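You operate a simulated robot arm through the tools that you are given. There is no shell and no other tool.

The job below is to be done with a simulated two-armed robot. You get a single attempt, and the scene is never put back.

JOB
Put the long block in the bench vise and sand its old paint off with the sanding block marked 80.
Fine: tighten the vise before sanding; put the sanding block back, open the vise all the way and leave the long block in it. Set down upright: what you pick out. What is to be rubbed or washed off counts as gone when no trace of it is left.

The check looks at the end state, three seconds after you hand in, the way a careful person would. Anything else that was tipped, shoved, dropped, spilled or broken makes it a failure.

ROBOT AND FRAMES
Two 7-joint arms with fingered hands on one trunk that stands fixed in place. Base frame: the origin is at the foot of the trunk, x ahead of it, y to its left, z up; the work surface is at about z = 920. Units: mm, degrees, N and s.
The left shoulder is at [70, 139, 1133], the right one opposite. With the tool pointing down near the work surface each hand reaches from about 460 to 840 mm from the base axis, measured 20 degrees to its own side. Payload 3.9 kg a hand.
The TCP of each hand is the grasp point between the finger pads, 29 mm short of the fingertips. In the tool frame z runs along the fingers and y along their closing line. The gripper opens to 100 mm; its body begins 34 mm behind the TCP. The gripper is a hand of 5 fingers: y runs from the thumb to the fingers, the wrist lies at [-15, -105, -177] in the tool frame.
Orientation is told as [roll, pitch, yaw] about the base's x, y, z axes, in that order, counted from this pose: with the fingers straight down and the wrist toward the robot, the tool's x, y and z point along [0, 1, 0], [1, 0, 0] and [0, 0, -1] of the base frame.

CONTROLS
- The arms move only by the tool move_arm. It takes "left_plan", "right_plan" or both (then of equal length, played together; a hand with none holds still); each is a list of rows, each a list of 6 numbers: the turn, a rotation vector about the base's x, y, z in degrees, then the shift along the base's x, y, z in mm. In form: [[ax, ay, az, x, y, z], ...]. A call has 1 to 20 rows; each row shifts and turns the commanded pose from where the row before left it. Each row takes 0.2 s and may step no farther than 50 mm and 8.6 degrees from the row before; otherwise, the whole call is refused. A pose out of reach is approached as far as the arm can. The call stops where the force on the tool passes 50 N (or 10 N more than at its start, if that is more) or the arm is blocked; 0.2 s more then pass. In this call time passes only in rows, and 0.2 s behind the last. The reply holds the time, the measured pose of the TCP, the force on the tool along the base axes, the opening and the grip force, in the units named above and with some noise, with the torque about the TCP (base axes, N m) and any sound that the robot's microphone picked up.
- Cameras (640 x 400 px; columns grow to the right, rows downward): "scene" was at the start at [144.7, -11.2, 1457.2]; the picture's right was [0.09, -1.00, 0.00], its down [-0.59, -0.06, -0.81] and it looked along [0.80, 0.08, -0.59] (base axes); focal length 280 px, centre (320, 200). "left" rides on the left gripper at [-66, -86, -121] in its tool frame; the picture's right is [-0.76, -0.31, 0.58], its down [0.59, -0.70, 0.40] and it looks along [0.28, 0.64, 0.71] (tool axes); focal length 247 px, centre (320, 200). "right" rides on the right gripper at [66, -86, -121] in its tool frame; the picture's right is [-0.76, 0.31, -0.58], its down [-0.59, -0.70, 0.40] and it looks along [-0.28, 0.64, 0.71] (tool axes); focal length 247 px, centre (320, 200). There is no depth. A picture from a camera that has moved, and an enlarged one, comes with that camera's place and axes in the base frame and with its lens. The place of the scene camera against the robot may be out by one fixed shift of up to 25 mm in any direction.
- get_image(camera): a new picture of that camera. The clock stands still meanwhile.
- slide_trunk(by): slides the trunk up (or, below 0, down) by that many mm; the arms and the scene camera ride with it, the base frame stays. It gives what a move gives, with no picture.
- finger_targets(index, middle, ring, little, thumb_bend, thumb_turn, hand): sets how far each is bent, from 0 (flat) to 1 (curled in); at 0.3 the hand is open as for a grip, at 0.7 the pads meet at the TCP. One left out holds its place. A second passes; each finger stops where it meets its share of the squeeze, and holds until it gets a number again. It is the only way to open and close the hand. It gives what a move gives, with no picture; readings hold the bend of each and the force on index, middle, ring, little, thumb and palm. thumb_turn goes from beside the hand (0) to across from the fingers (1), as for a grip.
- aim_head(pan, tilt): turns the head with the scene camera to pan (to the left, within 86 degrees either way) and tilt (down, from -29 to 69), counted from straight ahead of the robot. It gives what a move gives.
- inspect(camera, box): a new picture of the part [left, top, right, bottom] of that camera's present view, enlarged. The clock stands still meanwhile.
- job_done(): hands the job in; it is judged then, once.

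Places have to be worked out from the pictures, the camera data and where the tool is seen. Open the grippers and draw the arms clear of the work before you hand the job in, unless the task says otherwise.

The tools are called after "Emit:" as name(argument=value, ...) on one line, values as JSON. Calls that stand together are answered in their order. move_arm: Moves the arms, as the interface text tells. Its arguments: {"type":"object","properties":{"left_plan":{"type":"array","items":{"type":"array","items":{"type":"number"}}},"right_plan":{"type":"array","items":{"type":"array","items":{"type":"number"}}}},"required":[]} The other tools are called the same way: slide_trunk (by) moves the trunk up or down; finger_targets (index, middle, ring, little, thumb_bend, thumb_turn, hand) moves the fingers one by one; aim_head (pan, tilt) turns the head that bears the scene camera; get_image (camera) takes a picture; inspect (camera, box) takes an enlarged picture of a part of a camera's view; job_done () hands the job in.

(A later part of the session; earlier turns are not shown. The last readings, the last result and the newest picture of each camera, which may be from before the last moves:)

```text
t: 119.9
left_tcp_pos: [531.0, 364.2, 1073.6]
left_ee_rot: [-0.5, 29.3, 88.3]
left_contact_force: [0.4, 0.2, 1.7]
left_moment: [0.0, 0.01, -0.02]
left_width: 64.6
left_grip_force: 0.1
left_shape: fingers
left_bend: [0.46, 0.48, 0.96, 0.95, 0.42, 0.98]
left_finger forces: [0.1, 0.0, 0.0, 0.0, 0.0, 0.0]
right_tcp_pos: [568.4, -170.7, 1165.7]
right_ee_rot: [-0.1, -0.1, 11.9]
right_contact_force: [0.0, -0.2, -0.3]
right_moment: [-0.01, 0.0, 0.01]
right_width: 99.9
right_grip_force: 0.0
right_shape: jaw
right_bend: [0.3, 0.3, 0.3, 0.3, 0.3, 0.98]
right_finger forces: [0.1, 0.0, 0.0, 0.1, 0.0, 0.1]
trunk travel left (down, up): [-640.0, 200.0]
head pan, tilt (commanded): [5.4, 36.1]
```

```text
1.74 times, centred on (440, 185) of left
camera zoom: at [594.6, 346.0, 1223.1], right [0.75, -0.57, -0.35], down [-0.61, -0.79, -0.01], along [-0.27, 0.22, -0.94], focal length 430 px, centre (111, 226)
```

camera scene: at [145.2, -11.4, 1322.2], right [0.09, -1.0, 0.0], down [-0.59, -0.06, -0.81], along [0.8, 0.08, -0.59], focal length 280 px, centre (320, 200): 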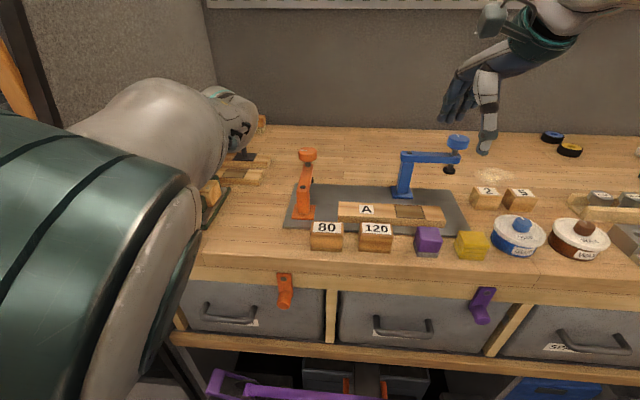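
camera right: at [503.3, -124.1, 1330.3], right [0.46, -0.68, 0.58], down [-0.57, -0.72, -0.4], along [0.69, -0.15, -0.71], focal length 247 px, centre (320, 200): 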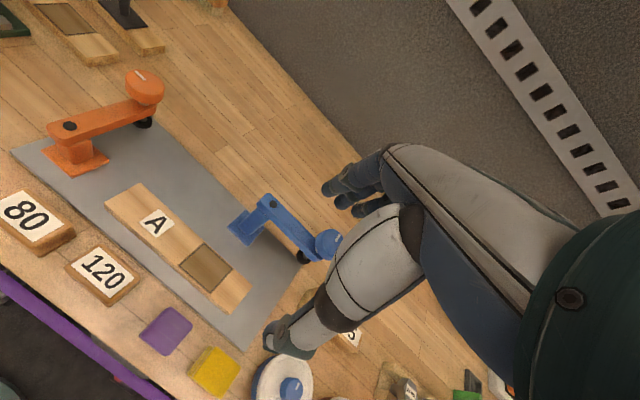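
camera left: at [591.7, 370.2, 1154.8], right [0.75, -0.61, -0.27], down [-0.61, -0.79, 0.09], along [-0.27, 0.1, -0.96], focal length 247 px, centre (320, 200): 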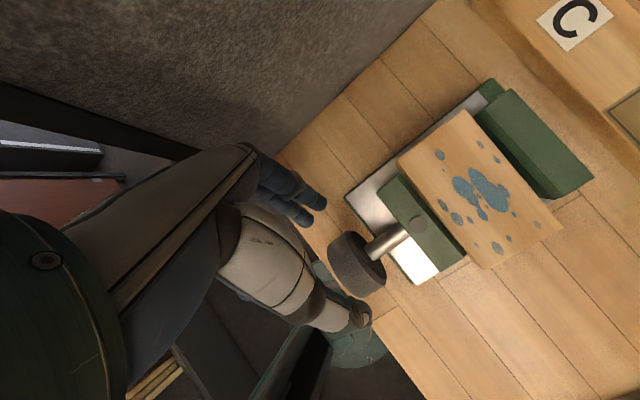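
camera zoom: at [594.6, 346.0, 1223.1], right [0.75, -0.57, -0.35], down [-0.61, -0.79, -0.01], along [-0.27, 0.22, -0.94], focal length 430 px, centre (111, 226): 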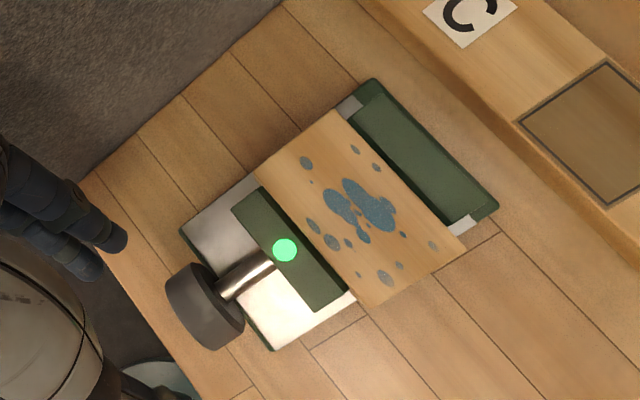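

The vise stays green with the block clamped at about x 609–659, y 288–375, top ≈977, paint spots spread over nearly all of the top. I raise the trunk back to its original height for the sanding part and open the left hand.

Emit:
slide_trunk(by=135)

Emit:
finger_targets(hand="left", index=0.3, middle=0.3, ring=0.3, little=0.3, thumb_bend=0.3)

Emit:
get_image(camera="scene")

```text
t: 121.5
left_tcp_pos: [531.1, 364.3, 1208.9]
left_ee_rot: [-0.5, 29.3, 88.4]
left_contact_force: [-0.8, 0.3, -0.1]
left_moment: [-0.04, 0.02, -0.01]
left_width: 64.9
left_grip_force: 0.0
left_shape: fingers
left_bend: [0.46, 0.48, 0.96, 0.95, 0.42, 0.98]
left_finger forces: [0.0, 0.1, 0.0, 0.1, 0.0, 0.0]
right_tcp_pos: [569.2, -169.9, 1300.6]
right_ee_rot: [0.0, 0.0, 11.8]
right_contact_force: [-0.4, -0.3, 0.0]
right_moment: [0.0, 0.03, 0.01]
right_width: 99.8
right_grip_force: 0.0
right_shape: jaw
right_bend: [0.3, 0.3, 0.3, 0.3, 0.3, 0.98]
right_finger forces: [0.0, 0.1, 0.0, 0.0, 0.0, 0.0]
trunk travel left (down, up): [-775.0, 65.0]
head pan, tilt (commanded): [5.4, 36.1]
```

```text
t: 122.5
left_tcp_pos: [531.7, 363.8, 1208.8]
left_ee_rot: [-0.5, 29.3, 88.4]
left_contact_force: [0.1, -0.2, -0.2]
left_moment: [-0.02, 0.0, -0.03]
left_width: 98.3
left_grip_force: 0.1
left_shape: fingers
left_bend: [0.3, 0.3, 0.3, 0.3, 0.3, 0.98]
left_finger forces: [0.1, 0.0, 0.0, 0.1, 0.1, 0.1]
right_tcp_pos: [568.3, -170.5, 1300.9]
right_ee_rot: [0.0, -0.1, 11.9]
right_contact_force: [0.1, -0.3, -0.5]
right_moment: [-0.01, -0.01, -0.02]
right_width: 99.9
right_grip_force: 0.1
right_shape: jaw
right_bend: [0.3, 0.3, 0.3, 0.3, 0.3, 0.98]
right_finger forces: [0.1, 0.1, 0.0, 0.0, 0.0, 0.0]
trunk travel left (down, up): [-775.0, 65.0]
head pan, tilt (commanded): [5.4, 36.1]
```

```text
taken
camera scene: at [144.7, -11.2, 1457.2], right [0.09, -1.0, 0.0], down [-0.59, -0.06, -0.81], along [0.8, 0.08, -0.59], focal length 280 px, centre (320, 200)
```

scene: 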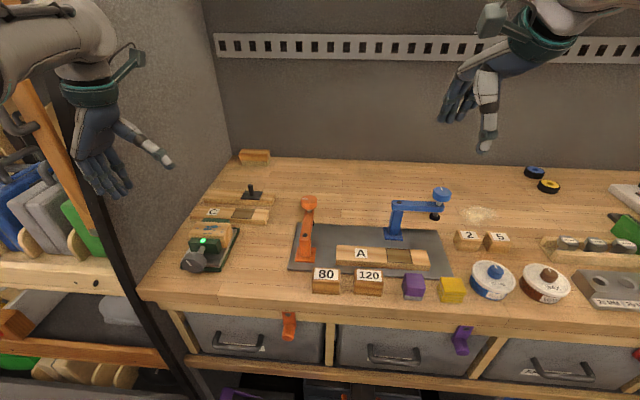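

Next the sanding block. I turn the left hand upright and back to yaw 0 while moving it over to the right, high above the bench, to look at the block marked 80.

Emit:
move_arm(left_plan=[[7.3, 0, 0, 5, -20, 0], [7.3, 0, 0, 5, -20, 0], [7.3, 0, 0, 5, -20, 0], [7.3, 0, 0, 5, -20, 0], [0, 0, -8, 0, -14, -5], [0, 0, -8, 0, -14, -5], [0, 0, -8, 0, -14, -5], [0, 0, -8, 0, -14, -5], [0, 0, -8, 0, -14, -5], [0, 0, -8, 0, -14, -5], [0, 0, -8, 0, -14, -5], [0, 0, -8, 0, -14, -5], [0, 0, -8, 0, -14, -5], [0, 0, -8, 0, -14, -5], [0, 0, -8, 0, -14, -5]])

Emit:
get_image(camera="left")

Emit:
get_image(camera="scene")

```text
t: 125.7
left_tcp_pos: [578.5, 132.8, 1134.8]
left_ee_rot: [-1.1, 0.2, 1.0]
left_contact_force: [-0.2, -0.3, -0.3]
left_moment: [0.01, 0.03, 0.0]
left_width: 98.6
left_grip_force: 0.0
left_shape: fingers
left_bend: [0.3, 0.3, 0.3, 0.3, 0.3, 0.98]
left_finger forces: [0.0, 0.0, 0.0, 0.0, 0.0, 0.0]
left hand out of reach, approached as far as the arm can: row 9, 10, 11, 12
right_tcp_pos: [570.2, -170.8, 1300.6]
right_ee_rot: [0.0, 0.0, 12.0]
right_contact_force: [0.7, 0.3, -0.3]
right_moment: [-0.03, 0.0, 0.02]
right_width: 99.7
right_grip_force: 0.2
right_shape: jaw
right_bend: [0.3, 0.3, 0.3, 0.3, 0.3, 0.98]
right_finger forces: [0.1, 0.0, 0.0, 0.0, 0.1, 0.1]
trunk travel left (down, up): [-775.0, 65.0]
head pan, tilt (commanded): [5.4, 36.1]
```

```text
taken
camera left: at [494.0, 67.1, 1257.1], right [-0.29, -0.77, -0.56], down [-0.71, 0.57, -0.41], along [0.63, 0.28, -0.72], focal length 247 px, centre (320, 200)
```

left: 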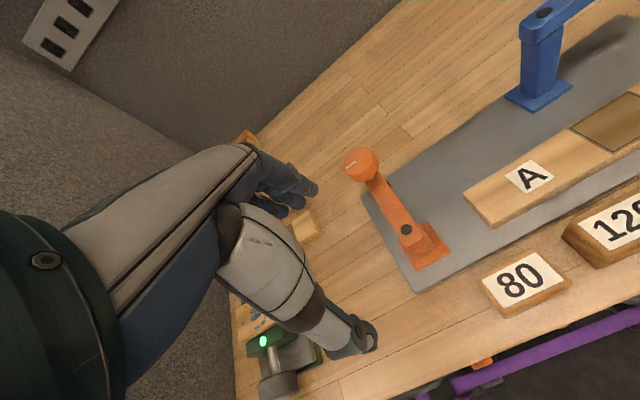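

```text
taken
camera scene: at [144.9, -11.3, 1457.2], right [0.09, -1.0, 0.0], down [-0.59, -0.06, -0.81], along [0.8, 0.08, -0.59], focal length 280 px, centre (320, 200)
```

scene: 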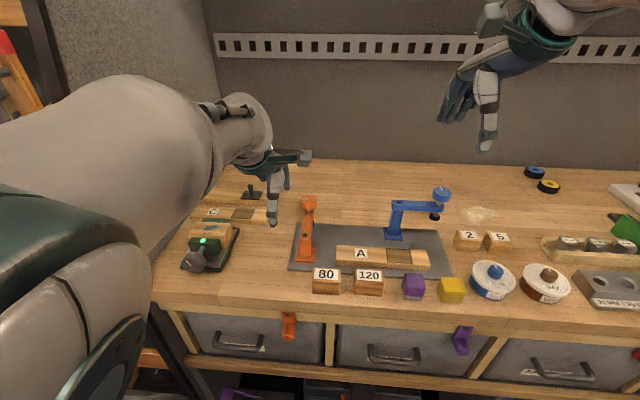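

The 80 block is in view. I enlarge it to measure its place and size.

Emit:
inspect(camera="left", box=[460, 230, 600, 330])

```text
4.00 times, centred on (530, 280) of left
camera zoom: at [494.0, 67.1, 1257.1], right [-0.29, -0.77, -0.56], down [-0.71, 0.57, -0.41], along [0.63, 0.28, -0.72], focal length 988 px, centre (-520, -120)
```

zoom: 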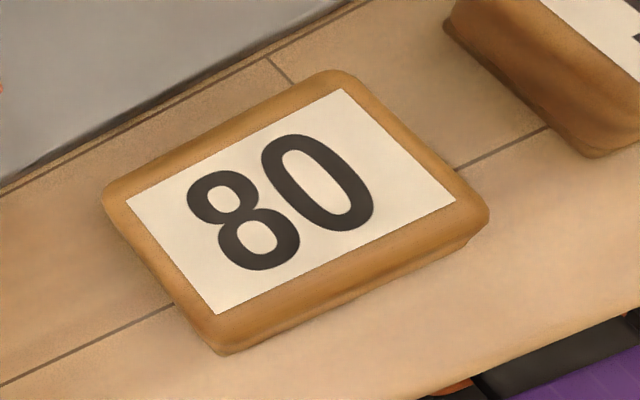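

The 80 block measures about x 511–550, y −3–59 (≈40 × 61), centre [531, 28]. I move over it at yaw 0.

Emit:
move_arm(left_plan=[[0.5, 0, -0.5, -12, -27, -10], [0.5, 0, -0.5, -12, -27, -15], [0, 0, 0, -12, -27, -15], [0, 0, 0, -11.5, -27, -15]])

Emit:
get_image(camera="left")

Emit:
get_image(camera="scene")

```text
t: 126.7
left_tcp_pos: [540.6, 21.4, 1074.2]
left_ee_rot: [1.3, 0.0, -0.4]
left_contact_force: [-1.1, -0.1, 0.1]
left_moment: [-0.01, 0.0, 0.01]
left_width: 98.7
left_grip_force: 0.1
left_shape: fingers
left_bend: [0.3, 0.3, 0.3, 0.3, 0.3, 0.98]
left_finger forces: [0.0, 0.0, 0.0, 0.0, 0.1, 0.1]
left hand out of reach, approached as far as the arm can: row 1
right_tcp_pos: [568.5, -171.8, 1300.1]
right_ee_rot: [0.0, -0.2, 11.8]
right_contact_force: [-0.7, -0.1, 0.2]
right_moment: [0.01, 0.0, -0.01]
right_width: 99.5
right_grip_force: 0.1
right_shape: jaw
right_bend: [0.3, 0.3, 0.3, 0.3, 0.3, 0.98]
right_finger forces: [0.0, 0.0, 0.1, 0.1, 0.0, 0.1]
trunk travel left (down, up): [-775.0, 65.0]
head pan, tilt (commanded): [5.4, 36.1]
```

```text
taken
camera left: at [454.5, -46.9, 1194.6], right [-0.31, -0.74, -0.59], down [-0.7, 0.6, -0.39], along [0.64, 0.29, -0.71], focal length 247 px, centre (320, 200)
```

left: 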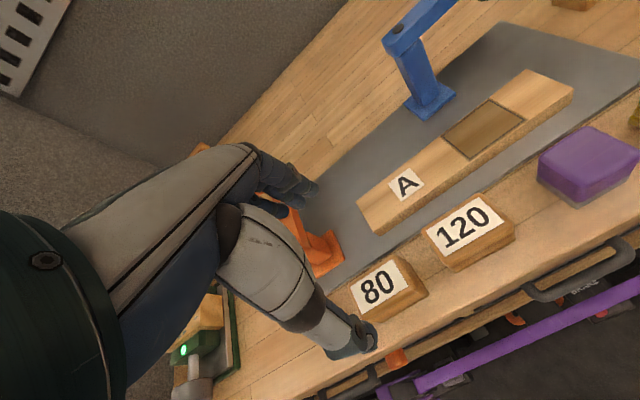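

```text
taken
camera scene: at [144.6, -12.7, 1457.3], right [0.09, -1.0, 0.0], down [-0.59, -0.05, -0.81], along [0.8, 0.08, -0.59], focal length 280 px, centre (320, 200)
```

scene: 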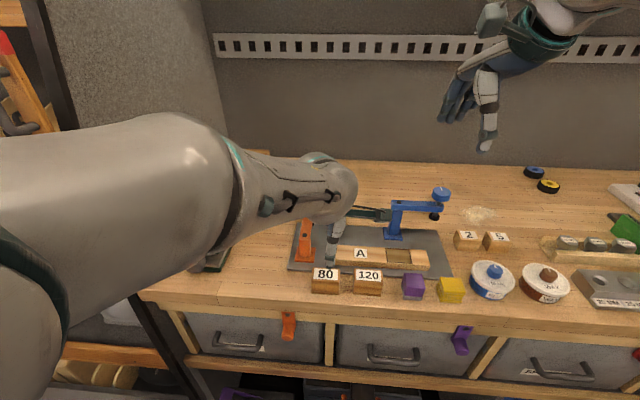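

Reached, nearly exact. I take a closer measurement of the 80 block from here.

Emit:
inspect(camera="left", box=[330, 240, 450, 340])

```text
4.00 times, centred on (390, 290) of left
camera zoom: at [454.5, -46.9, 1194.6], right [-0.31, -0.74, -0.59], down [-0.7, 0.6, -0.39], along [0.64, 0.29, -0.71], focal length 988 px, centre (40, -160)
```

zoom: 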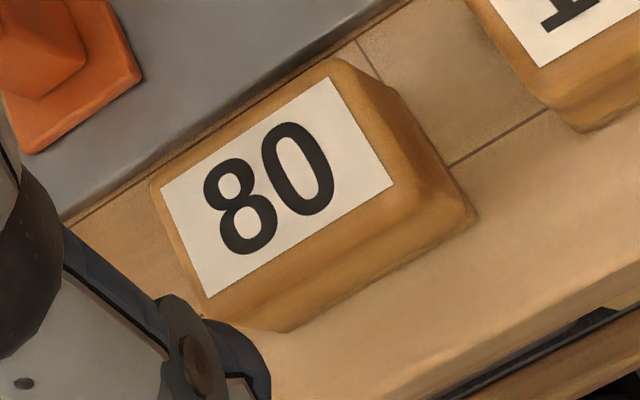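

Triangulating three views puts the 80 block's label at z≈968 (so it is ~48 tall), centre ≈[529, 30.5], ~58 × 37. I set a narrower opening, align above it and take another look.

Emit:
finger_targets(hand="left", index=0.38, middle=0.38, ring=0.38, little=0.38, thumb_bend=0.38)

Emit:
move_arm(left_plan=[[0, 0, 0, -6, 3, -17], [0, 0, 0, -6, 3, -17]])

Emit:
get_image(camera="left")

Emit:
inspect(camera="scene", box=[280, 180, 400, 300])

```text
t: 127.7
left_tcp_pos: [541.0, 23.3, 1075.0]
left_ee_rot: [1.3, 0.1, -0.4]
left_contact_force: [-0.5, 0.4, 0.3]
left_moment: [-0.02, 0.0, 0.01]
left_width: 80.0
left_grip_force: 0.0
left_shape: fingers
left_bend: [0.38, 0.38, 0.38, 0.38, 0.38, 0.98]
left_finger forces: [0.0, 0.0, 0.1, 0.0, 0.0, 0.0]
right_tcp_pos: [567.7, -170.5, 1301.2]
right_ee_rot: [-0.1, -0.1, 11.9]
right_contact_force: [-0.5, -0.9, -0.1]
right_moment: [0.01, 0.01, -0.03]
right_width: 99.5
right_grip_force: 0.1
right_shape: jaw
right_bend: [0.3, 0.3, 0.3, 0.3, 0.3, 0.98]
right_finger forces: [0.0, 0.0, 0.1, 0.1, 0.0, 0.0]
trunk travel left (down, up): [-775.0, 65.0]
head pan, tilt (commanded): [5.4, 36.1]
```

```text
t: 128.3
left_tcp_pos: [528.8, 28.8, 1039.7]
left_ee_rot: [1.3, 0.1, -0.4]
left_contact_force: [-0.5, -0.4, 0.0]
left_moment: [-0.04, 0.01, -0.01]
left_width: 80.0
left_grip_force: 0.0
left_shape: fingers
left_bend: [0.38, 0.38, 0.38, 0.38, 0.38, 0.98]
left_finger forces: [0.1, 0.1, 0.0, 0.1, 0.0, 0.0]
right_tcp_pos: [569.2, -171.3, 1300.6]
right_ee_rot: [0.1, -0.1, 12.0]
right_contact_force: [-0.2, 0.2, -0.1]
right_moment: [0.0, 0.02, 0.05]
right_width: 99.9
right_grip_force: 0.0
right_shape: jaw
right_bend: [0.3, 0.3, 0.3, 0.3, 0.3, 0.98]
right_finger forces: [0.0, 0.0, 0.0, 0.0, 0.1, 0.1]
trunk travel left (down, up): [-775.0, 65.0]
head pan, tilt (commanded): [5.4, 36.1]
```

```text
taken
camera left: at [442.7, -39.8, 1160.1], right [-0.31, -0.74, -0.59], down [-0.7, 0.6, -0.38], along [0.64, 0.29, -0.71], focal length 247 px, centre (320, 200)
```

left: 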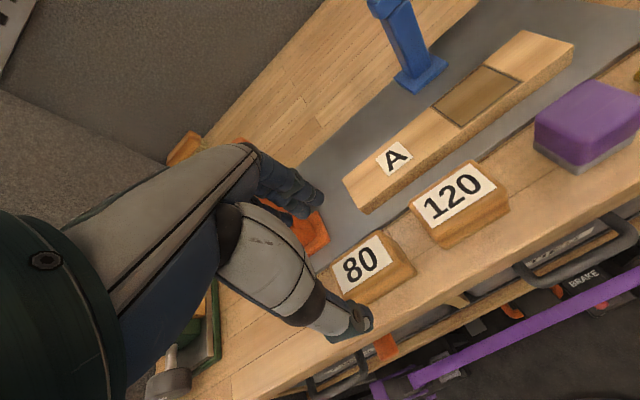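

```text
3.33 times, centred on (340, 240) of scene
camera zoom: at [144.8, -11.5, 1457.3], right [0.09, -1.0, 0.0], down [-0.59, -0.06, -0.81], along [0.8, 0.08, -0.59], focal length 934 px, centre (253, 67)
```

zoom: 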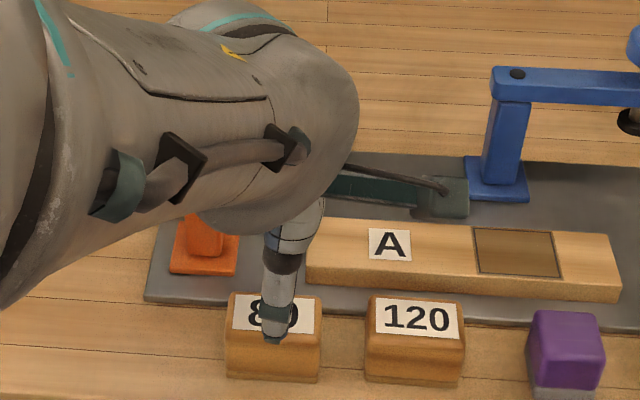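

Alignment is confirmed by this view too. I lower toward the grip height, with the finger side near (but clear of) the orange clamp base.

Emit:
move_arm(left_plan=[[-0.7, 0, 0.2, 0, -1, -20], [-0.6, 0, 0.2, 0, -1, -20], [0, 0, 0, 0, 0, -15]])

Emit:
get_image(camera="left")

Emit:
inspect(camera="scene", box=[280, 200, 400, 300])

```text
t: 129.1
left_tcp_pos: [532.2, 23.1, 994.5]
left_ee_rot: [-2.0, -0.8, 0.1]
left_contact_force: [0.5, 0.2, -0.8]
left_moment: [-0.02, 0.05, 0.02]
left_width: 80.1
left_grip_force: 0.0
left_shape: fingers
left_bend: [0.38, 0.38, 0.38, 0.38, 0.38, 0.98]
left_finger forces: [0.0, 0.0, 0.0, 0.0, 0.0, 0.0]
right_tcp_pos: [569.4, -170.9, 1301.4]
right_ee_rot: [0.1, -0.1, 11.9]
right_contact_force: [0.1, -0.5, -0.1]
right_moment: [-0.02, 0.02, 0.01]
right_width: 99.8
right_grip_force: 0.1
right_shape: jaw
right_bend: [0.3, 0.3, 0.3, 0.3, 0.3, 0.98]
right_finger forces: [0.0, 0.0, 0.1, 0.0, 0.0, 0.0]
trunk travel left (down, up): [-775.0, 65.0]
head pan, tilt (commanded): [5.4, 36.1]
```

```text
taken
camera left: at [445.4, -39.0, 1118.1], right [-0.3, -0.78, -0.56], down [-0.7, 0.57, -0.43], along [0.65, 0.26, -0.71], focal length 247 px, centre (320, 200)
```

left: 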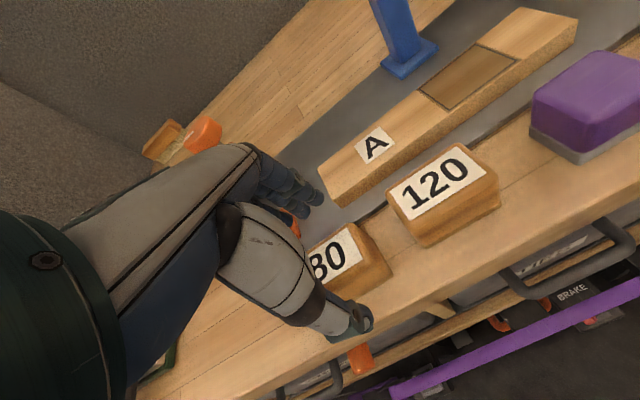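

```text
4.00 times, centred on (340, 250) of scene
camera zoom: at [144.6, -10.8, 1457.3], right [0.09, -1.0, 0.0], down [-0.59, -0.06, -0.81], along [0.8, 0.08, -0.59], focal length 1120 px, centre (240, 0)
```

zoom: 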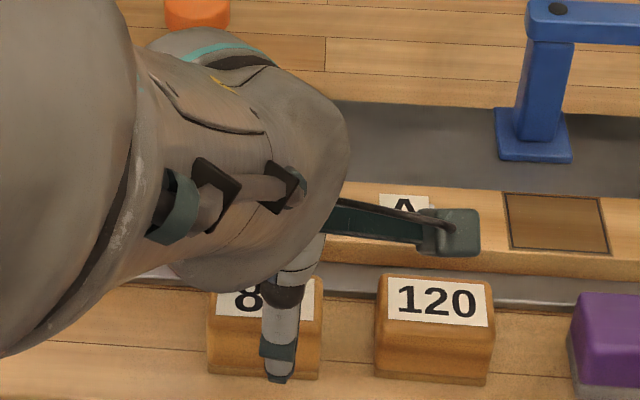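

Good position; I go down the last 36 mm with a small shift to [529, 26].

Emit:
move_arm(left_plan=[[0, 0, 0, -1.5, 1.5, -13], [0, 0, 0, -1.5, 1.5, -13], [0, 0, 0, 0, 0, -10]])

Emit:
get_image(camera="left")

Emit:
inspect(camera="scene", box=[280, 220, 400, 310])

```text
t: 129.9
left_tcp_pos: [532.5, 23.6, 965.8]
left_ee_rot: [-3.0, -1.0, 0.8]
left_contact_force: [-0.6, -0.4, 0.5]
left_moment: [-0.02, 0.0, 0.0]
left_width: 79.9
left_grip_force: 0.1
left_shape: fingers
left_bend: [0.38, 0.38, 0.38, 0.38, 0.38, 0.98]
left_finger forces: [0.1, 0.0, 0.1, 0.1, 0.0, 0.1]
right_tcp_pos: [567.5, -171.2, 1300.0]
right_ee_rot: [0.0, 0.0, 11.9]
right_contact_force: [-0.2, -0.4, -0.8]
right_moment: [-0.01, 0.0, 0.03]
right_width: 100.0
right_grip_force: 0.1
right_shape: jaw
right_bend: [0.3, 0.3, 0.3, 0.3, 0.3, 0.98]
right_finger forces: [0.1, 0.0, 0.0, 0.1, 0.0, 0.0]
trunk travel left (down, up): [-775.0, 65.0]
head pan, tilt (commanded): [5.4, 36.1]
```

```text
taken
camera left: at [444.7, -36.9, 1089.4], right [-0.29, -0.79, -0.54], down [-0.7, 0.56, -0.44], along [0.65, 0.25, -0.72], focal length 247 px, centre (320, 200)
```

left: 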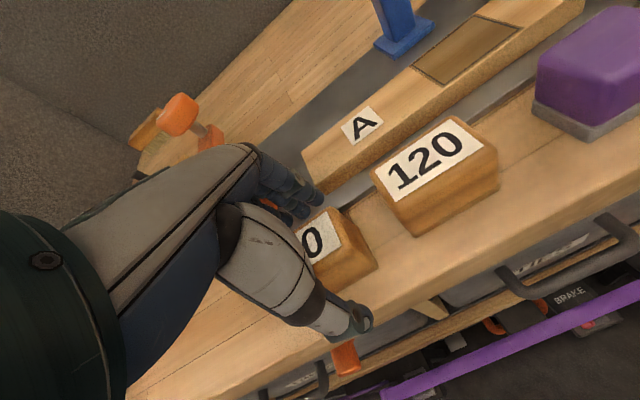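

```text
4.44 times, centred on (340, 265) of scene
camera zoom: at [144.9, -11.3, 1457.2], right [0.09, -1.0, 0.0], down [-0.59, -0.06, -0.81], along [0.8, 0.08, -0.59], focal length 1245 px, centre (231, -89)
```

zoom: 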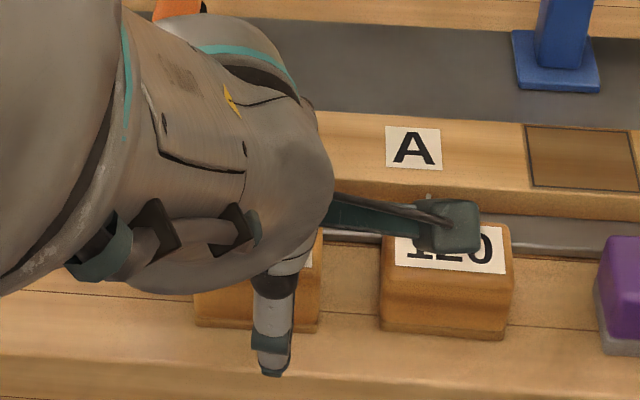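

The thumb is in front and the fingers behind the 80 block; the pose is within 3°. I close the fingers on it.

Emit:
finger_targets(hand="left", index=0.68, middle=0.68, ring=0.68, thumb_bend=0.68)

Emit:
get_image(camera="left")

```text
t: 130.9
left_tcp_pos: [532.7, 27.6, 964.1]
left_ee_rot: [-3.0, -0.7, 1.1]
left_contact_force: [2.3, -0.8, 11.3]
left_moment: [-0.18, 0.18, -0.03]
left_width: 35.1
left_grip_force: 14.2
left_shape: fingers
left_bend: [0.61, 0.63, 0.64, 0.38, 0.59, 0.95]
left_finger forces: [8.5, 4.3, 2.0, 0.0, 12.8, 0.1]
right_tcp_pos: [567.4, -171.4, 1300.8]
right_ee_rot: [0.0, 0.0, 11.9]
right_contact_force: [-0.9, -0.5, 0.2]
right_moment: [0.01, -0.01, 0.0]
right_width: 99.8
right_grip_force: 0.1
right_shape: jaw
right_bend: [0.3, 0.3, 0.3, 0.3, 0.3, 0.98]
right_finger forces: [0.0, 0.0, 0.1, 0.0, 0.0, 0.0]
trunk travel left (down, up): [-775.0, 65.0]
head pan, tilt (commanded): [5.4, 36.1]
```

```text
taken
camera left: at [446.0, -34.0, 1087.7], right [-0.28, -0.79, -0.54], down [-0.71, 0.55, -0.44], along [0.65, 0.26, -0.72], focal length 247 px, centre (320, 200)
```

left: 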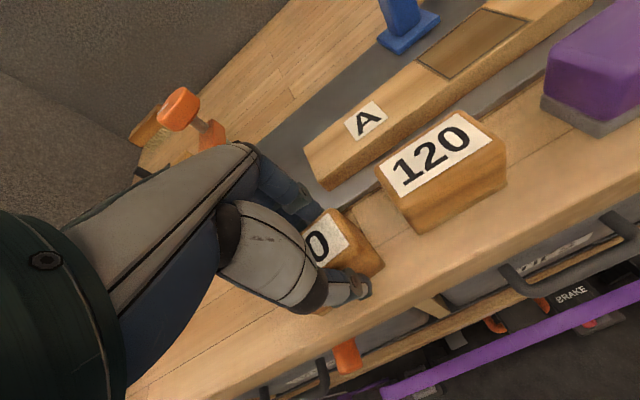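

Held with 14 N. I lift it gently straight up.

Emit:
move_arm(left_plan=[[0, 0, 0, 0, 0, 8], [0, 0, 0, 0, 0, 12], [0, 0, 0, 0, 0, 20], [0, 0, 0, 0, 0, 30], [0, 0, 0, 3, 0, 40], [0, 0, 0, 5, 5, 40]])

Emit:
get_image(camera="left")

Emit:
get_image(camera="scene")

```text
t: 132.3
left_tcp_pos: [534.3, 37.9, 1098.4]
left_ee_rot: [-0.1, 0.1, -0.1]
left_contact_force: [-0.3, 0.7, -2.1]
left_moment: [-0.05, 0.0, -0.02]
left_width: 34.8
left_grip_force: 13.2
left_shape: fingers
left_bend: [0.61, 0.64, 0.65, 0.38, 0.59, 0.94]
left_finger forces: [7.1, 3.5, 1.8, 0.0, 12.6, 0.1]
right_tcp_pos: [569.5, -168.2, 1300.7]
right_ee_rot: [-0.1, -0.1, 11.9]
right_contact_force: [-0.2, 0.6, -0.2]
right_moment: [-0.02, 0.04, -0.01]
right_width: 99.8
right_grip_force: 0.0
right_shape: jaw
right_bend: [0.3, 0.3, 0.3, 0.3, 0.3, 0.98]
right_finger forces: [0.1, 0.0, 0.0, 0.0, 0.0, 0.0]
trunk travel left (down, up): [-775.0, 65.0]
head pan, tilt (commanded): [5.4, 36.1]
```

```text
taken
camera left: at [448.3, -28.4, 1220.9], right [-0.31, -0.76, -0.58], down [-0.7, 0.59, -0.4], along [0.64, 0.28, -0.71], focal length 247 px, centre (320, 200)
```

left: 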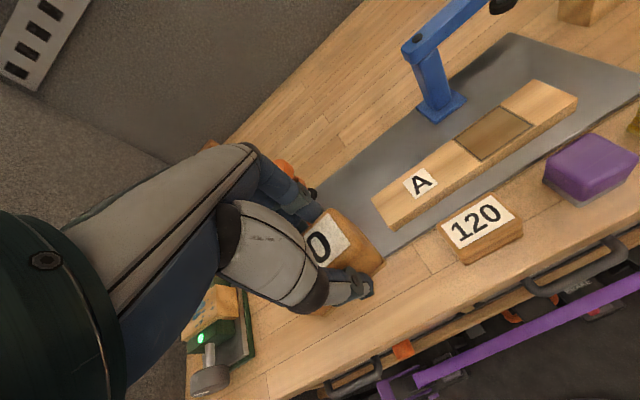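

```text
taken
camera scene: at [144.7, -9.0, 1457.2], right [0.09, -1.0, 0.0], down [-0.59, -0.06, -0.81], along [0.8, 0.08, -0.59], focal length 280 px, centre (320, 200)
```

scene: 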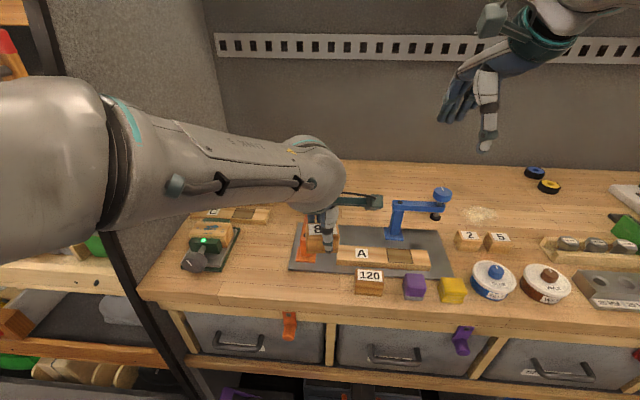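

The block hangs firmly (≈2 N). I carry it left at this height, round the orange clamp, to above the vise, restoring the small tilt of the grip so its face will be level.

Emit:
move_arm(left_plan=[[0, 0, 0, 0, 40, 0], [0, 0, 0, 0, 42, 0], [0, 0, 0, 0, 42, 0], [0, 0, 0, 5, 40, 0], [-1, -0.2, 0, 25, 32, 0], [-1, -0.2, 0, 25, 32, 0], [-1, -0.3, 0, 25, 32, 0], [0, 0, 0, 24, 30, 0]])

Emit:
get_image(camera="left")

Emit:
get_image(camera="scene")

```text
t: 134.1
left_tcp_pos: [641.5, 324.5, 1097.6]
left_ee_rot: [-3.0, -0.5, 0.1]
left_contact_force: [0.4, 0.3, -1.5]
left_moment: [0.0, -0.01, 0.0]
left_width: 35.1
left_grip_force: 13.1
left_shape: fingers
left_bend: [0.61, 0.64, 0.65, 0.38, 0.59, 0.94]
left_finger forces: [7.1, 3.4, 1.8, 0.1, 12.6, 0.0]
right_tcp_pos: [570.9, -169.8, 1298.9]
right_ee_rot: [0.0, 0.0, 11.9]
right_contact_force: [0.8, -0.4, 0.5]
right_moment: [0.03, 0.01, 0.01]
right_width: 99.8
right_grip_force: 0.0
right_shape: jaw
right_bend: [0.3, 0.3, 0.3, 0.3, 0.3, 0.98]
right_finger forces: [0.1, 0.0, 0.1, 0.0, 0.1, 0.0]
trunk travel left (down, up): [-775.0, 65.0]
head pan, tilt (commanded): [5.4, 36.1]
```

```text
taken
camera left: at [553.9, 264.6, 1222.5], right [-0.3, -0.79, -0.54], down [-0.7, 0.57, -0.44], along [0.65, 0.25, -0.72], focal length 247 px, centre (320, 200)
```

left: 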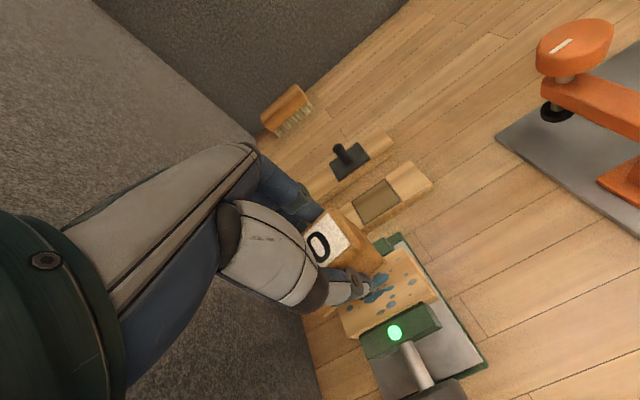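

```text
taken
camera scene: at [146.6, -10.7, 1457.0], right [0.09, -1.0, 0.0], down [-0.59, -0.06, -0.81], along [0.8, 0.08, -0.59], focal length 280 px, centre (320, 200)
```

scene: 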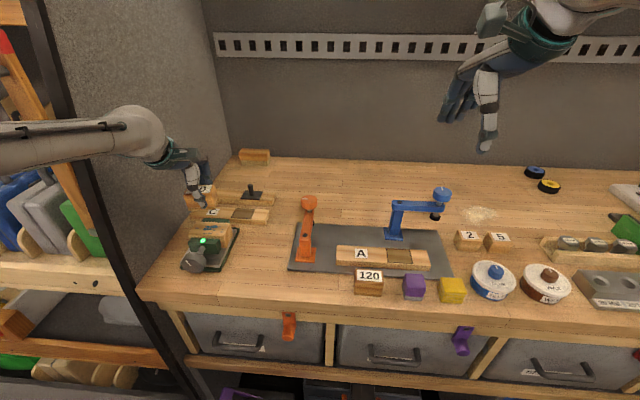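

Pose is exact here. I enlarge to check the sanding block above the clamped block.

Emit:
inspect(camera="left", box=[280, 180, 480, 380])

Emit:
inspect(camera="scene", box=[150, 150, 270, 290])

```text
2.00 times, centred on (380, 280) of left
camera zoom: at [553.9, 264.6, 1222.5], right [-0.3, -0.79, -0.54], down [-0.7, 0.57, -0.44], along [0.65, 0.25, -0.72], focal length 494 px, centre (200, 40)
```

zoom: 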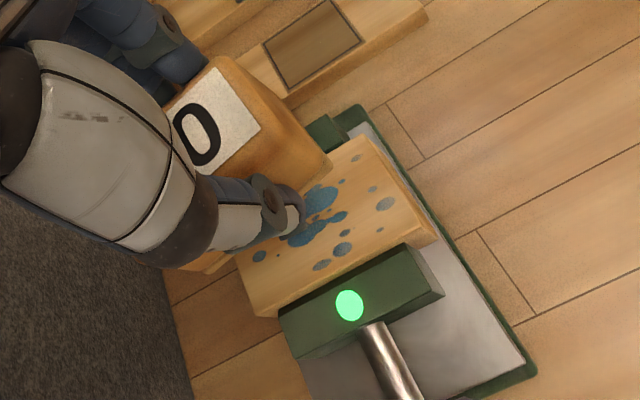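

```text
2.86 times, centred on (210, 220) of scene
camera zoom: at [146.6, -10.7, 1457.0], right [0.09, -1.0, 0.0], down [-0.59, -0.06, -0.81], along [0.8, 0.08, -0.59], focal length 800 px, centre (634, 143)
```

zoom: 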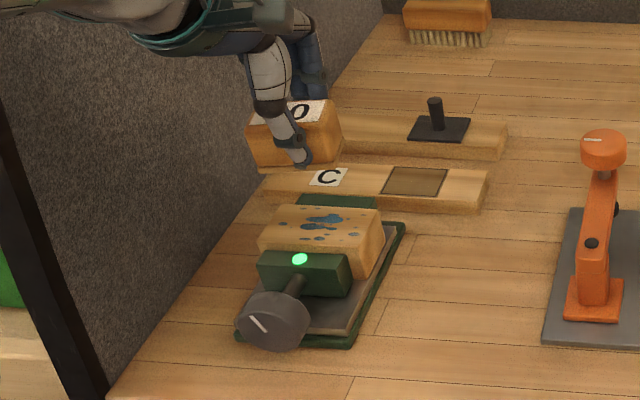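

The sanding block hangs level over the work. I lower it to a few millimetres above the painted top.

Emit:
move_arm(left_plan=[[0, 0, 0, -2, 2, -25], [0, 0, 0, -2, 2, -25], [0, 0, 0, 0, 0, -15]])

Emit:
inspect(camera="left", box=[280, 180, 480, 380])

Emit:
inspect(camera="scene", box=[150, 170, 270, 290])

```text
t: 134.9
left_tcp_pos: [635.3, 327.9, 1035.2]
left_ee_rot: [-3.1, -0.6, 0.0]
left_contact_force: [-0.3, -0.4, -1.6]
left_moment: [-0.02, 0.0, -0.03]
left_width: 35.3
left_grip_force: 12.6
left_shape: fingers
left_bend: [0.61, 0.64, 0.65, 0.38, 0.59, 0.94]
left_finger forces: [7.1, 3.4, 1.9, 0.0, 12.6, 0.1]
right_tcp_pos: [569.0, -170.8, 1300.2]
right_ee_rot: [0.0, -0.1, 11.9]
right_contact_force: [-0.1, -0.3, 0.3]
right_moment: [-0.01, 0.01, 0.04]
right_width: 99.7
right_grip_force: 0.0
right_shape: jaw
right_bend: [0.3, 0.3, 0.3, 0.3, 0.3, 0.98]
right_finger forces: [0.1, 0.0, 0.0, 0.0, 0.0, 0.0]
trunk travel left (down, up): [-775.0, 65.0]
head pan, tilt (commanded): [5.4, 36.1]
```

```text
2.00 times, centred on (380, 280) of left
camera zoom: at [547.4, 267.2, 1158.4], right [-0.3, -0.79, -0.54], down [-0.7, 0.57, -0.44], along [0.65, 0.25, -0.72], focal length 494 px, centre (200, 40)
```

zoom: 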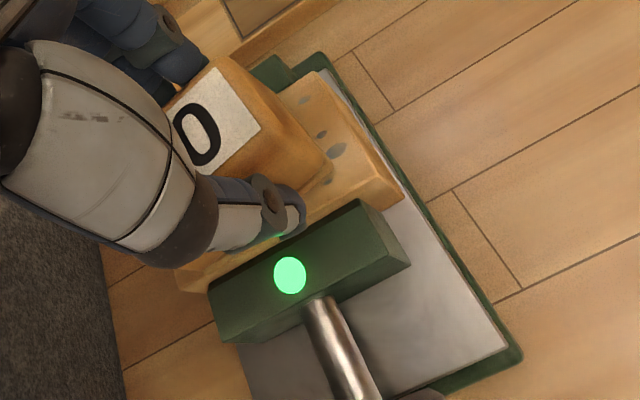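

```text
3.33 times, centred on (210, 230) of scene
camera zoom: at [144.7, -11.2, 1457.3], right [0.09, -1.0, 0.0], down [-0.59, -0.06, -0.81], along [0.8, 0.08, -0.59], focal length 934 px, centre (687, 100)
```

zoom: 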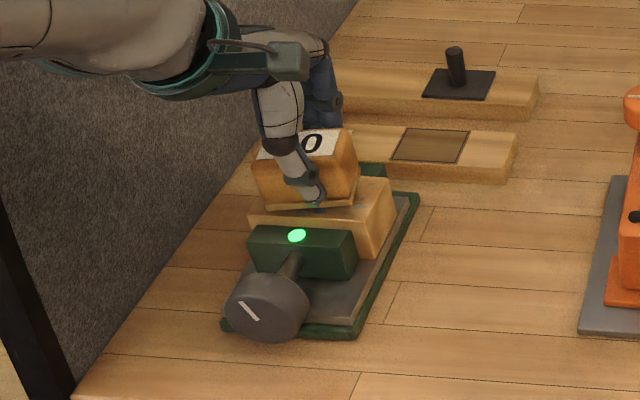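

Nearly on it. I lower in small steps until I feel contact.

Emit:
move_arm(left_plan=[[0, 0, 0, 0, 0, -4], [0, 0, 0, 0, 0, -3], [0, 0, 0, 0, 0, -2], [0, 0, 0, 0, 0, -2]])

```text
t: 135.9
left_tcp_pos: [634.7, 327.1, 1025.4]
left_ee_rot: [-3.0, -0.9, 0.2]
left_contact_force: [2.2, 1.2, 8.1]
left_moment: [0.03, 0.1, -0.05]
left_width: 35.2
left_grip_force: 13.7
left_shape: fingers
left_bend: [0.61, 0.64, 0.65, 0.38, 0.59, 0.95]
left_finger forces: [8.3, 4.4, 2.4, 0.0, 12.4, 0.0]
right_tcp_pos: [568.7, -170.7, 1300.9]
right_ee_rot: [0.1, -0.1, 11.9]
right_contact_force: [-0.1, -0.8, 0.5]
right_moment: [0.01, 0.0, 0.02]
right_width: 99.7
right_grip_force: 0.1
right_shape: jaw
right_bend: [0.3, 0.3, 0.3, 0.3, 0.3, 0.98]
right_finger forces: [0.0, 0.0, 0.1, 0.0, 0.1, 0.0]
trunk travel left (down, up): [-775.0, 65.0]
head pan, tilt (commanded): [5.4, 36.1]
```

Contact at TCP z≈1025 with ~8 N. I begin rubbing with moderate strokes along y and watch the forces.

Emit:
move_arm(left_plan=[[0, 0, 0, 0, 9, -0.5], [0, 0, 0, 0, 9, 0], [0, 0, 0, 0, -9, 0], [0, 0, 0, 0, -9, 0], [0, 0, 0, 0, -9, 0], [0, 0, 0, 0, -9, 0], [0, 0, 0, 0, 9, 0], [0, 0, 0, 0, 9, 0]])

Emit:
inspect(camera="scene", box=[150, 170, 270, 290])

Emit:
inspect(camera="left", box=[280, 180, 480, 380])

```text
t: 137.7
left_tcp_pos: [632.6, 325.8, 1024.7]
left_ee_rot: [-3.1, -0.7, 0.0]
left_contact_force: [0.9, -4.5, 11.1]
left_moment: [-0.15, 0.18, 0.09]
left_width: 35.5
left_grip_force: 12.0
left_shape: fingers
left_bend: [0.61, 0.65, 0.67, 0.38, 0.59, 0.94]
left_finger forces: [8.1, 3.2, 1.0, 0.0, 12.4, 0.0]
right_tcp_pos: [567.3, -172.6, 1301.8]
right_ee_rot: [0.0, -0.1, 11.8]
right_contact_force: [0.1, 0.7, 0.7]
right_moment: [-0.01, 0.0, 0.0]
right_width: 100.0
right_grip_force: 0.0
right_shape: jaw
right_bend: [0.3, 0.3, 0.3, 0.3, 0.3, 0.98]
right_finger forces: [0.0, 0.0, 0.0, 0.0, 0.0, 0.1]
trunk travel left (down, up): [-775.0, 65.0]
head pan, tilt (commanded): [5.4, 36.1]
```

```text
3.33 times, centred on (210, 230) of scene
camera zoom: at [142.8, -12.5, 1457.4], right [0.09, -1.0, 0.0], down [-0.59, -0.05, -0.81], along [0.81, 0.08, -0.59], focal length 934 px, centre (687, 100)
```

zoom: 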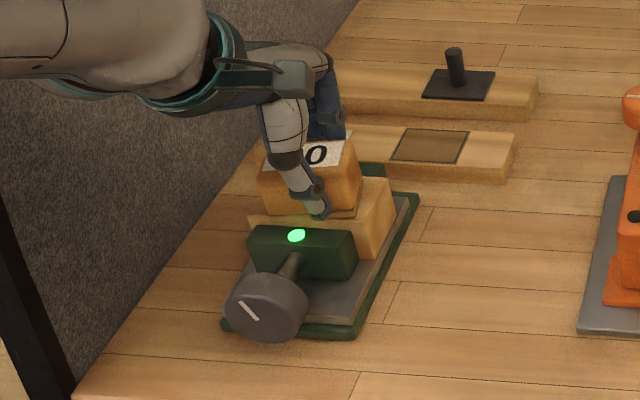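

```text
2.00 times, centred on (380, 280) of left
camera zoom: at [545.5, 266.0, 1147.6], right [-0.3, -0.79, -0.54], down [-0.7, 0.57, -0.44], along [0.65, 0.24, -0.72], focal length 494 px, centre (200, 40)
```

zoom: 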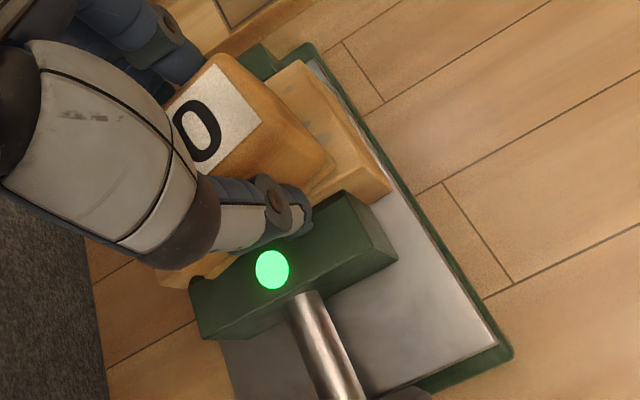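

The specks under the block are fading, so the sanding works (normal ≈11 N). I run a systematic raster of strokes across the whole top.

Emit:
move_arm(left_plan=[[0, 0, 0, -4, 0, -0.3], [0, 0, 0, 0, 12, 0], [0, 0, 0, 0, 8, 0], [0, 0, 0, 0, -12, 0], [0, 0, 0, 0, -12, 0], [0, 0, 0, 0, -12, 0], [0, 0, 0, 0, -4, 0], [0, 0, 0, 4, 0, 0], [0, 0, 0, 0, 12, 0], [0, 0, 0, 0, 12, 0], [0, 0, 0, 0, 12, 0], [0, 0, 0, 0, 4, 0], [0, 0, 0, 4, 0, 0], [0, 0, 0, 0, -12, 0], [0, 0, 0, 0, -12, 0], [0, 0, 0, 0, -12, 0], [0, 0, 0, 0, -4, 0], [0, 0, 0, 4, 0, 0], [0, 0, 0, 0, 12, 0], [0, 0, 0, 0, 8, 0]])

Emit:
inspect(camera="left", box=[280, 180, 480, 380])

Emit:
inspect(camera="scene", box=[150, 170, 270, 290])

```text
t: 141.9
left_tcp_pos: [640.5, 327.0, 1023.6]
left_ee_rot: [-3.0, -0.7, 0.0]
left_contact_force: [0.8, -2.7, 6.3]
left_moment: [-0.14, 0.12, 0.08]
left_width: 35.5
left_grip_force: 11.8
left_shape: fingers
left_bend: [0.62, 0.65, 0.67, 0.38, 0.59, 0.94]
left_finger forces: [7.8, 3.3, 1.0, 0.0, 12.1, 0.0]
right_tcp_pos: [567.8, -172.6, 1301.1]
right_ee_rot: [0.0, -0.1, 11.9]
right_contact_force: [-0.4, -0.1, 0.7]
right_moment: [-0.03, 0.03, 0.0]
right_width: 100.0
right_grip_force: 0.0
right_shape: jaw
right_bend: [0.3, 0.3, 0.3, 0.3, 0.3, 0.98]
right_finger forces: [0.1, 0.1, 0.0, 0.0, 0.1, 0.0]
trunk travel left (down, up): [-775.0, 65.0]
head pan, tilt (commanded): [5.4, 36.1]
```

```text
2.00 times, centred on (380, 280) of left
camera zoom: at [552.7, 267.2, 1146.7], right [-0.3, -0.79, -0.54], down [-0.7, 0.57, -0.44], along [0.65, 0.25, -0.72], focal length 494 px, centre (200, 40)
```

zoom: 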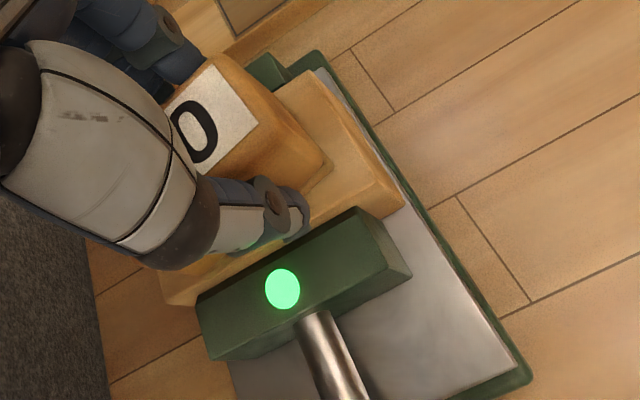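

```text
3.33 times, centred on (210, 230) of scene
camera zoom: at [143.3, -11.8, 1457.4], right [0.09, -1.0, 0.0], down [-0.59, -0.06, -0.81], along [0.8, 0.08, -0.59], focal length 934 px, centre (687, 100)
```

zoom: 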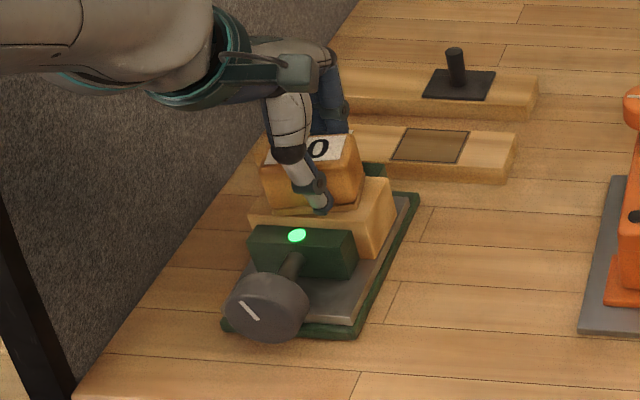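

The visible part of the top looks clean. I do one more full raster with a touch more pressure, then lift to inspect.

Emit:
move_arm(left_plan=[[0, 0, 0, 2, 0, -0.7], [0, 0, 0, 0, 12, 0], [0, 0, 0, 0, 9, 0], [0, 0, 0, 0, -12, 0], [0, 0, 0, 0, -12, 0], [0, 0, 0, 0, -12, 0], [0, 0, 0, 0, -6, 0], [0, 0, 0, -6, 0, 0], [0, 0, 0, 0, 12, 0], [0, 0, 0, 0, 12, 0], [0, 0, 0, 0, 12, 0], [0, 0, 0, 0, 6, 0], [0, 0, 0, -6, 0, 0], [0, 0, 0, 0, -12, 0], [0, 0, 0, 0, -12, 0], [0, 0, 0, 0, -12, 0], [0, 0, 0, 0, -6, 0], [0, 0, 0, -4, 0, 0], [0, 0, 0, 0, 12, 0], [0, 0, 0, 0, 12, 0]])

Emit:
move_arm(left_plan=[[0, 0, 0, 0, 12, 0], [0, 0, 0, 0, 6, 0], [0, 0, 0, 7, -9, 0], [0, 0, 0, 7, -9, 0], [0, 0, 0, 0, 0, 15], [0, 0, 0, 0, 0, 30], [0, 0, 0, 0, 0, 40]])

Emit:
inspect(camera="left", box=[280, 180, 480, 380])

Emit:
inspect(camera="scene", box=[150, 170, 270, 290])

```text
t: 146.1
left_tcp_pos: [624.8, 330.6, 1021.9]
left_ee_rot: [-3.1, -0.6, 0.0]
left_contact_force: [-0.8, -2.1, 5.7]
left_moment: [-0.1, 0.17, 0.07]
left_width: 35.5
left_grip_force: 12.4
left_shape: fingers
left_bend: [0.61, 0.65, 0.67, 0.38, 0.59, 0.94]
left_finger forces: [7.1, 3.1, 0.9, 0.0, 12.5, 0.1]
right_tcp_pos: [566.9, -171.5, 1301.1]
right_ee_rot: [-0.1, -0.1, 11.9]
right_contact_force: [-0.3, 0.7, -0.7]
right_moment: [0.01, 0.01, 0.01]
right_width: 99.8
right_grip_force: 0.0
right_shape: jaw
right_bend: [0.3, 0.3, 0.3, 0.3, 0.3, 0.98]
right_finger forces: [0.1, 0.0, 0.0, 0.1, 0.0, 0.0]
trunk travel left (down, up): [-775.0, 65.0]
head pan, tilt (commanded): [5.4, 36.1]
```

```text
t: 147.7
left_tcp_pos: [642.7, 331.3, 1104.7]
left_ee_rot: [-3.1, -0.5, 0.0]
left_contact_force: [-0.1, 0.2, -0.7]
left_moment: [0.0, -0.06, -0.01]
left_width: 35.4
left_grip_force: 12.5
left_shape: fingers
left_bend: [0.62, 0.64, 0.66, 0.38, 0.59, 0.95]
left_finger forces: [7.0, 3.7, 1.6, 0.1, 12.3, 0.0]
right_tcp_pos: [568.5, -170.6, 1301.3]
right_ee_rot: [0.0, -0.1, 12.0]
right_contact_force: [0.1, -0.1, -0.1]
right_moment: [-0.02, 0.02, -0.02]
right_width: 99.7
right_grip_force: 0.0
right_shape: jaw
right_bend: [0.3, 0.3, 0.3, 0.3, 0.3, 0.98]
right_finger forces: [0.0, 0.1, 0.0, 0.0, 0.0, 0.1]
trunk travel left (down, up): [-775.0, 65.0]
head pan, tilt (commanded): [5.4, 36.1]
```

```text
2.00 times, centred on (380, 280) of left
camera zoom: at [555.9, 272.2, 1229.2], right [-0.3, -0.79, -0.54], down [-0.7, 0.57, -0.44], along [0.65, 0.25, -0.72], focal length 494 px, centre (200, 40)
```

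zoom: 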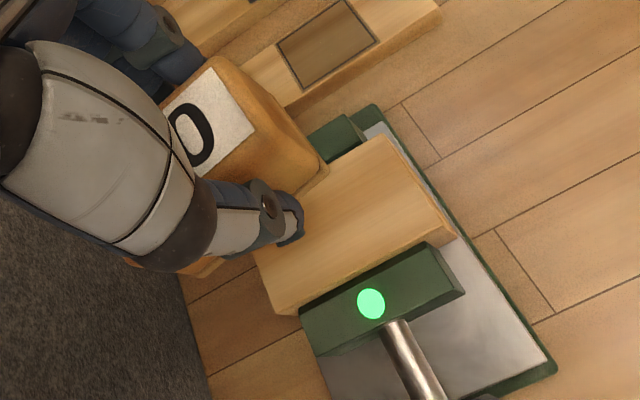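

```text
3.33 times, centred on (210, 230) of scene
camera zoom: at [144.3, -11.6, 1457.2], right [0.09, -1.0, 0.0], down [-0.59, -0.06, -0.81], along [0.8, 0.08, -0.59], focal length 934 px, centre (687, 100)
```

zoom: 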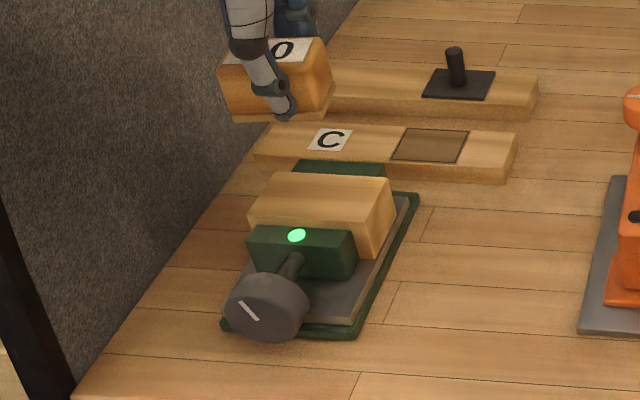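

The top looks clean in both views; I zoom in hard to make sure no trace remains.

Emit:
inspect(camera="scene", box=[176, 185, 226, 225])

Emit:
inspect(camera="left", box=[385, 225, 475, 325])

```text
10.00 times, centred on (201, 205) of scene
camera zoom: at [144.3, -11.6, 1457.2], right [0.09, -1.0, 0.0], down [-0.59, -0.06, -0.81], along [0.8, 0.08, -0.59], focal length 2800 px, centre (1510, 150)
```

zoom: 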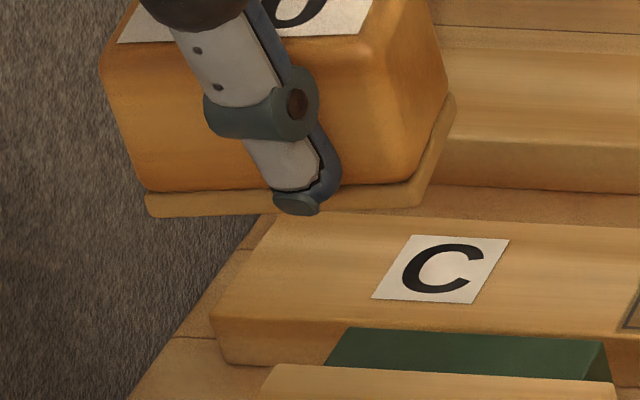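

```text
4.00 times, centred on (430, 275) of left
camera zoom: at [555.9, 272.2, 1229.2], right [-0.3, -0.79, -0.54], down [-0.7, 0.57, -0.44], along [0.65, 0.25, -0.72], focal length 988 px, centre (-120, -100)
```

zoom: 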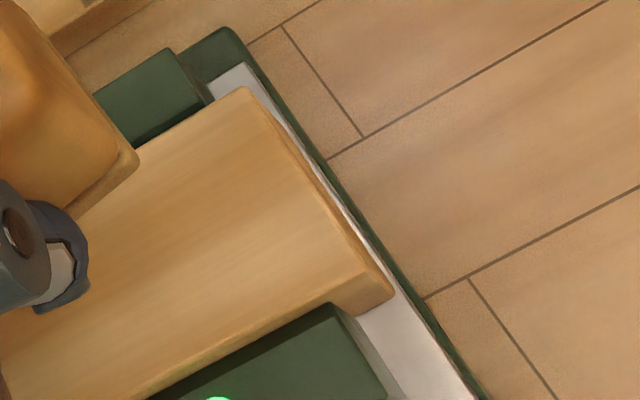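

I zoom on the block's top itself in the scene view.

Emit:
inspect(camera="scene", box=[182, 215, 232, 250])

```text
11.43 times, centred on (207, 232) of scene
camera zoom: at [144.3, -11.6, 1457.2], right [0.09, -1.0, 0.0], down [-0.59, -0.06, -0.81], along [0.8, 0.08, -0.59], focal length 3201 px, centre (1611, -171)
```

zoom: 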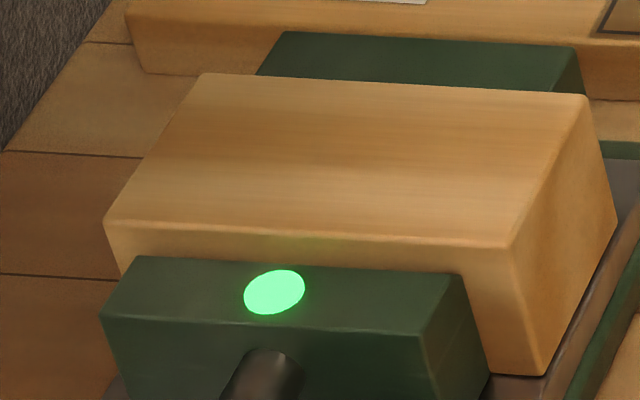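

No trace of paint is left. Before returning the sanding block I check how it sits in the hand.

Emit:
inspect(camera="left", box=[340, 190, 460, 310])

```text
3.33 times, centred on (400, 250) of left
camera zoom: at [555.9, 272.2, 1229.2], right [-0.3, -0.79, -0.54], down [-0.7, 0.57, -0.44], along [0.65, 0.25, -0.72], focal length 823 px, centre (53, 33)
```

zoom: 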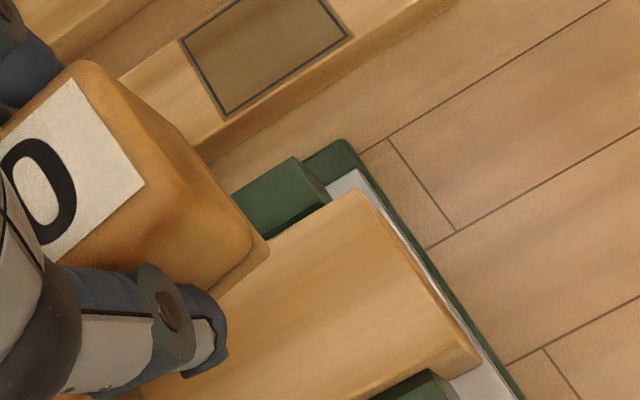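

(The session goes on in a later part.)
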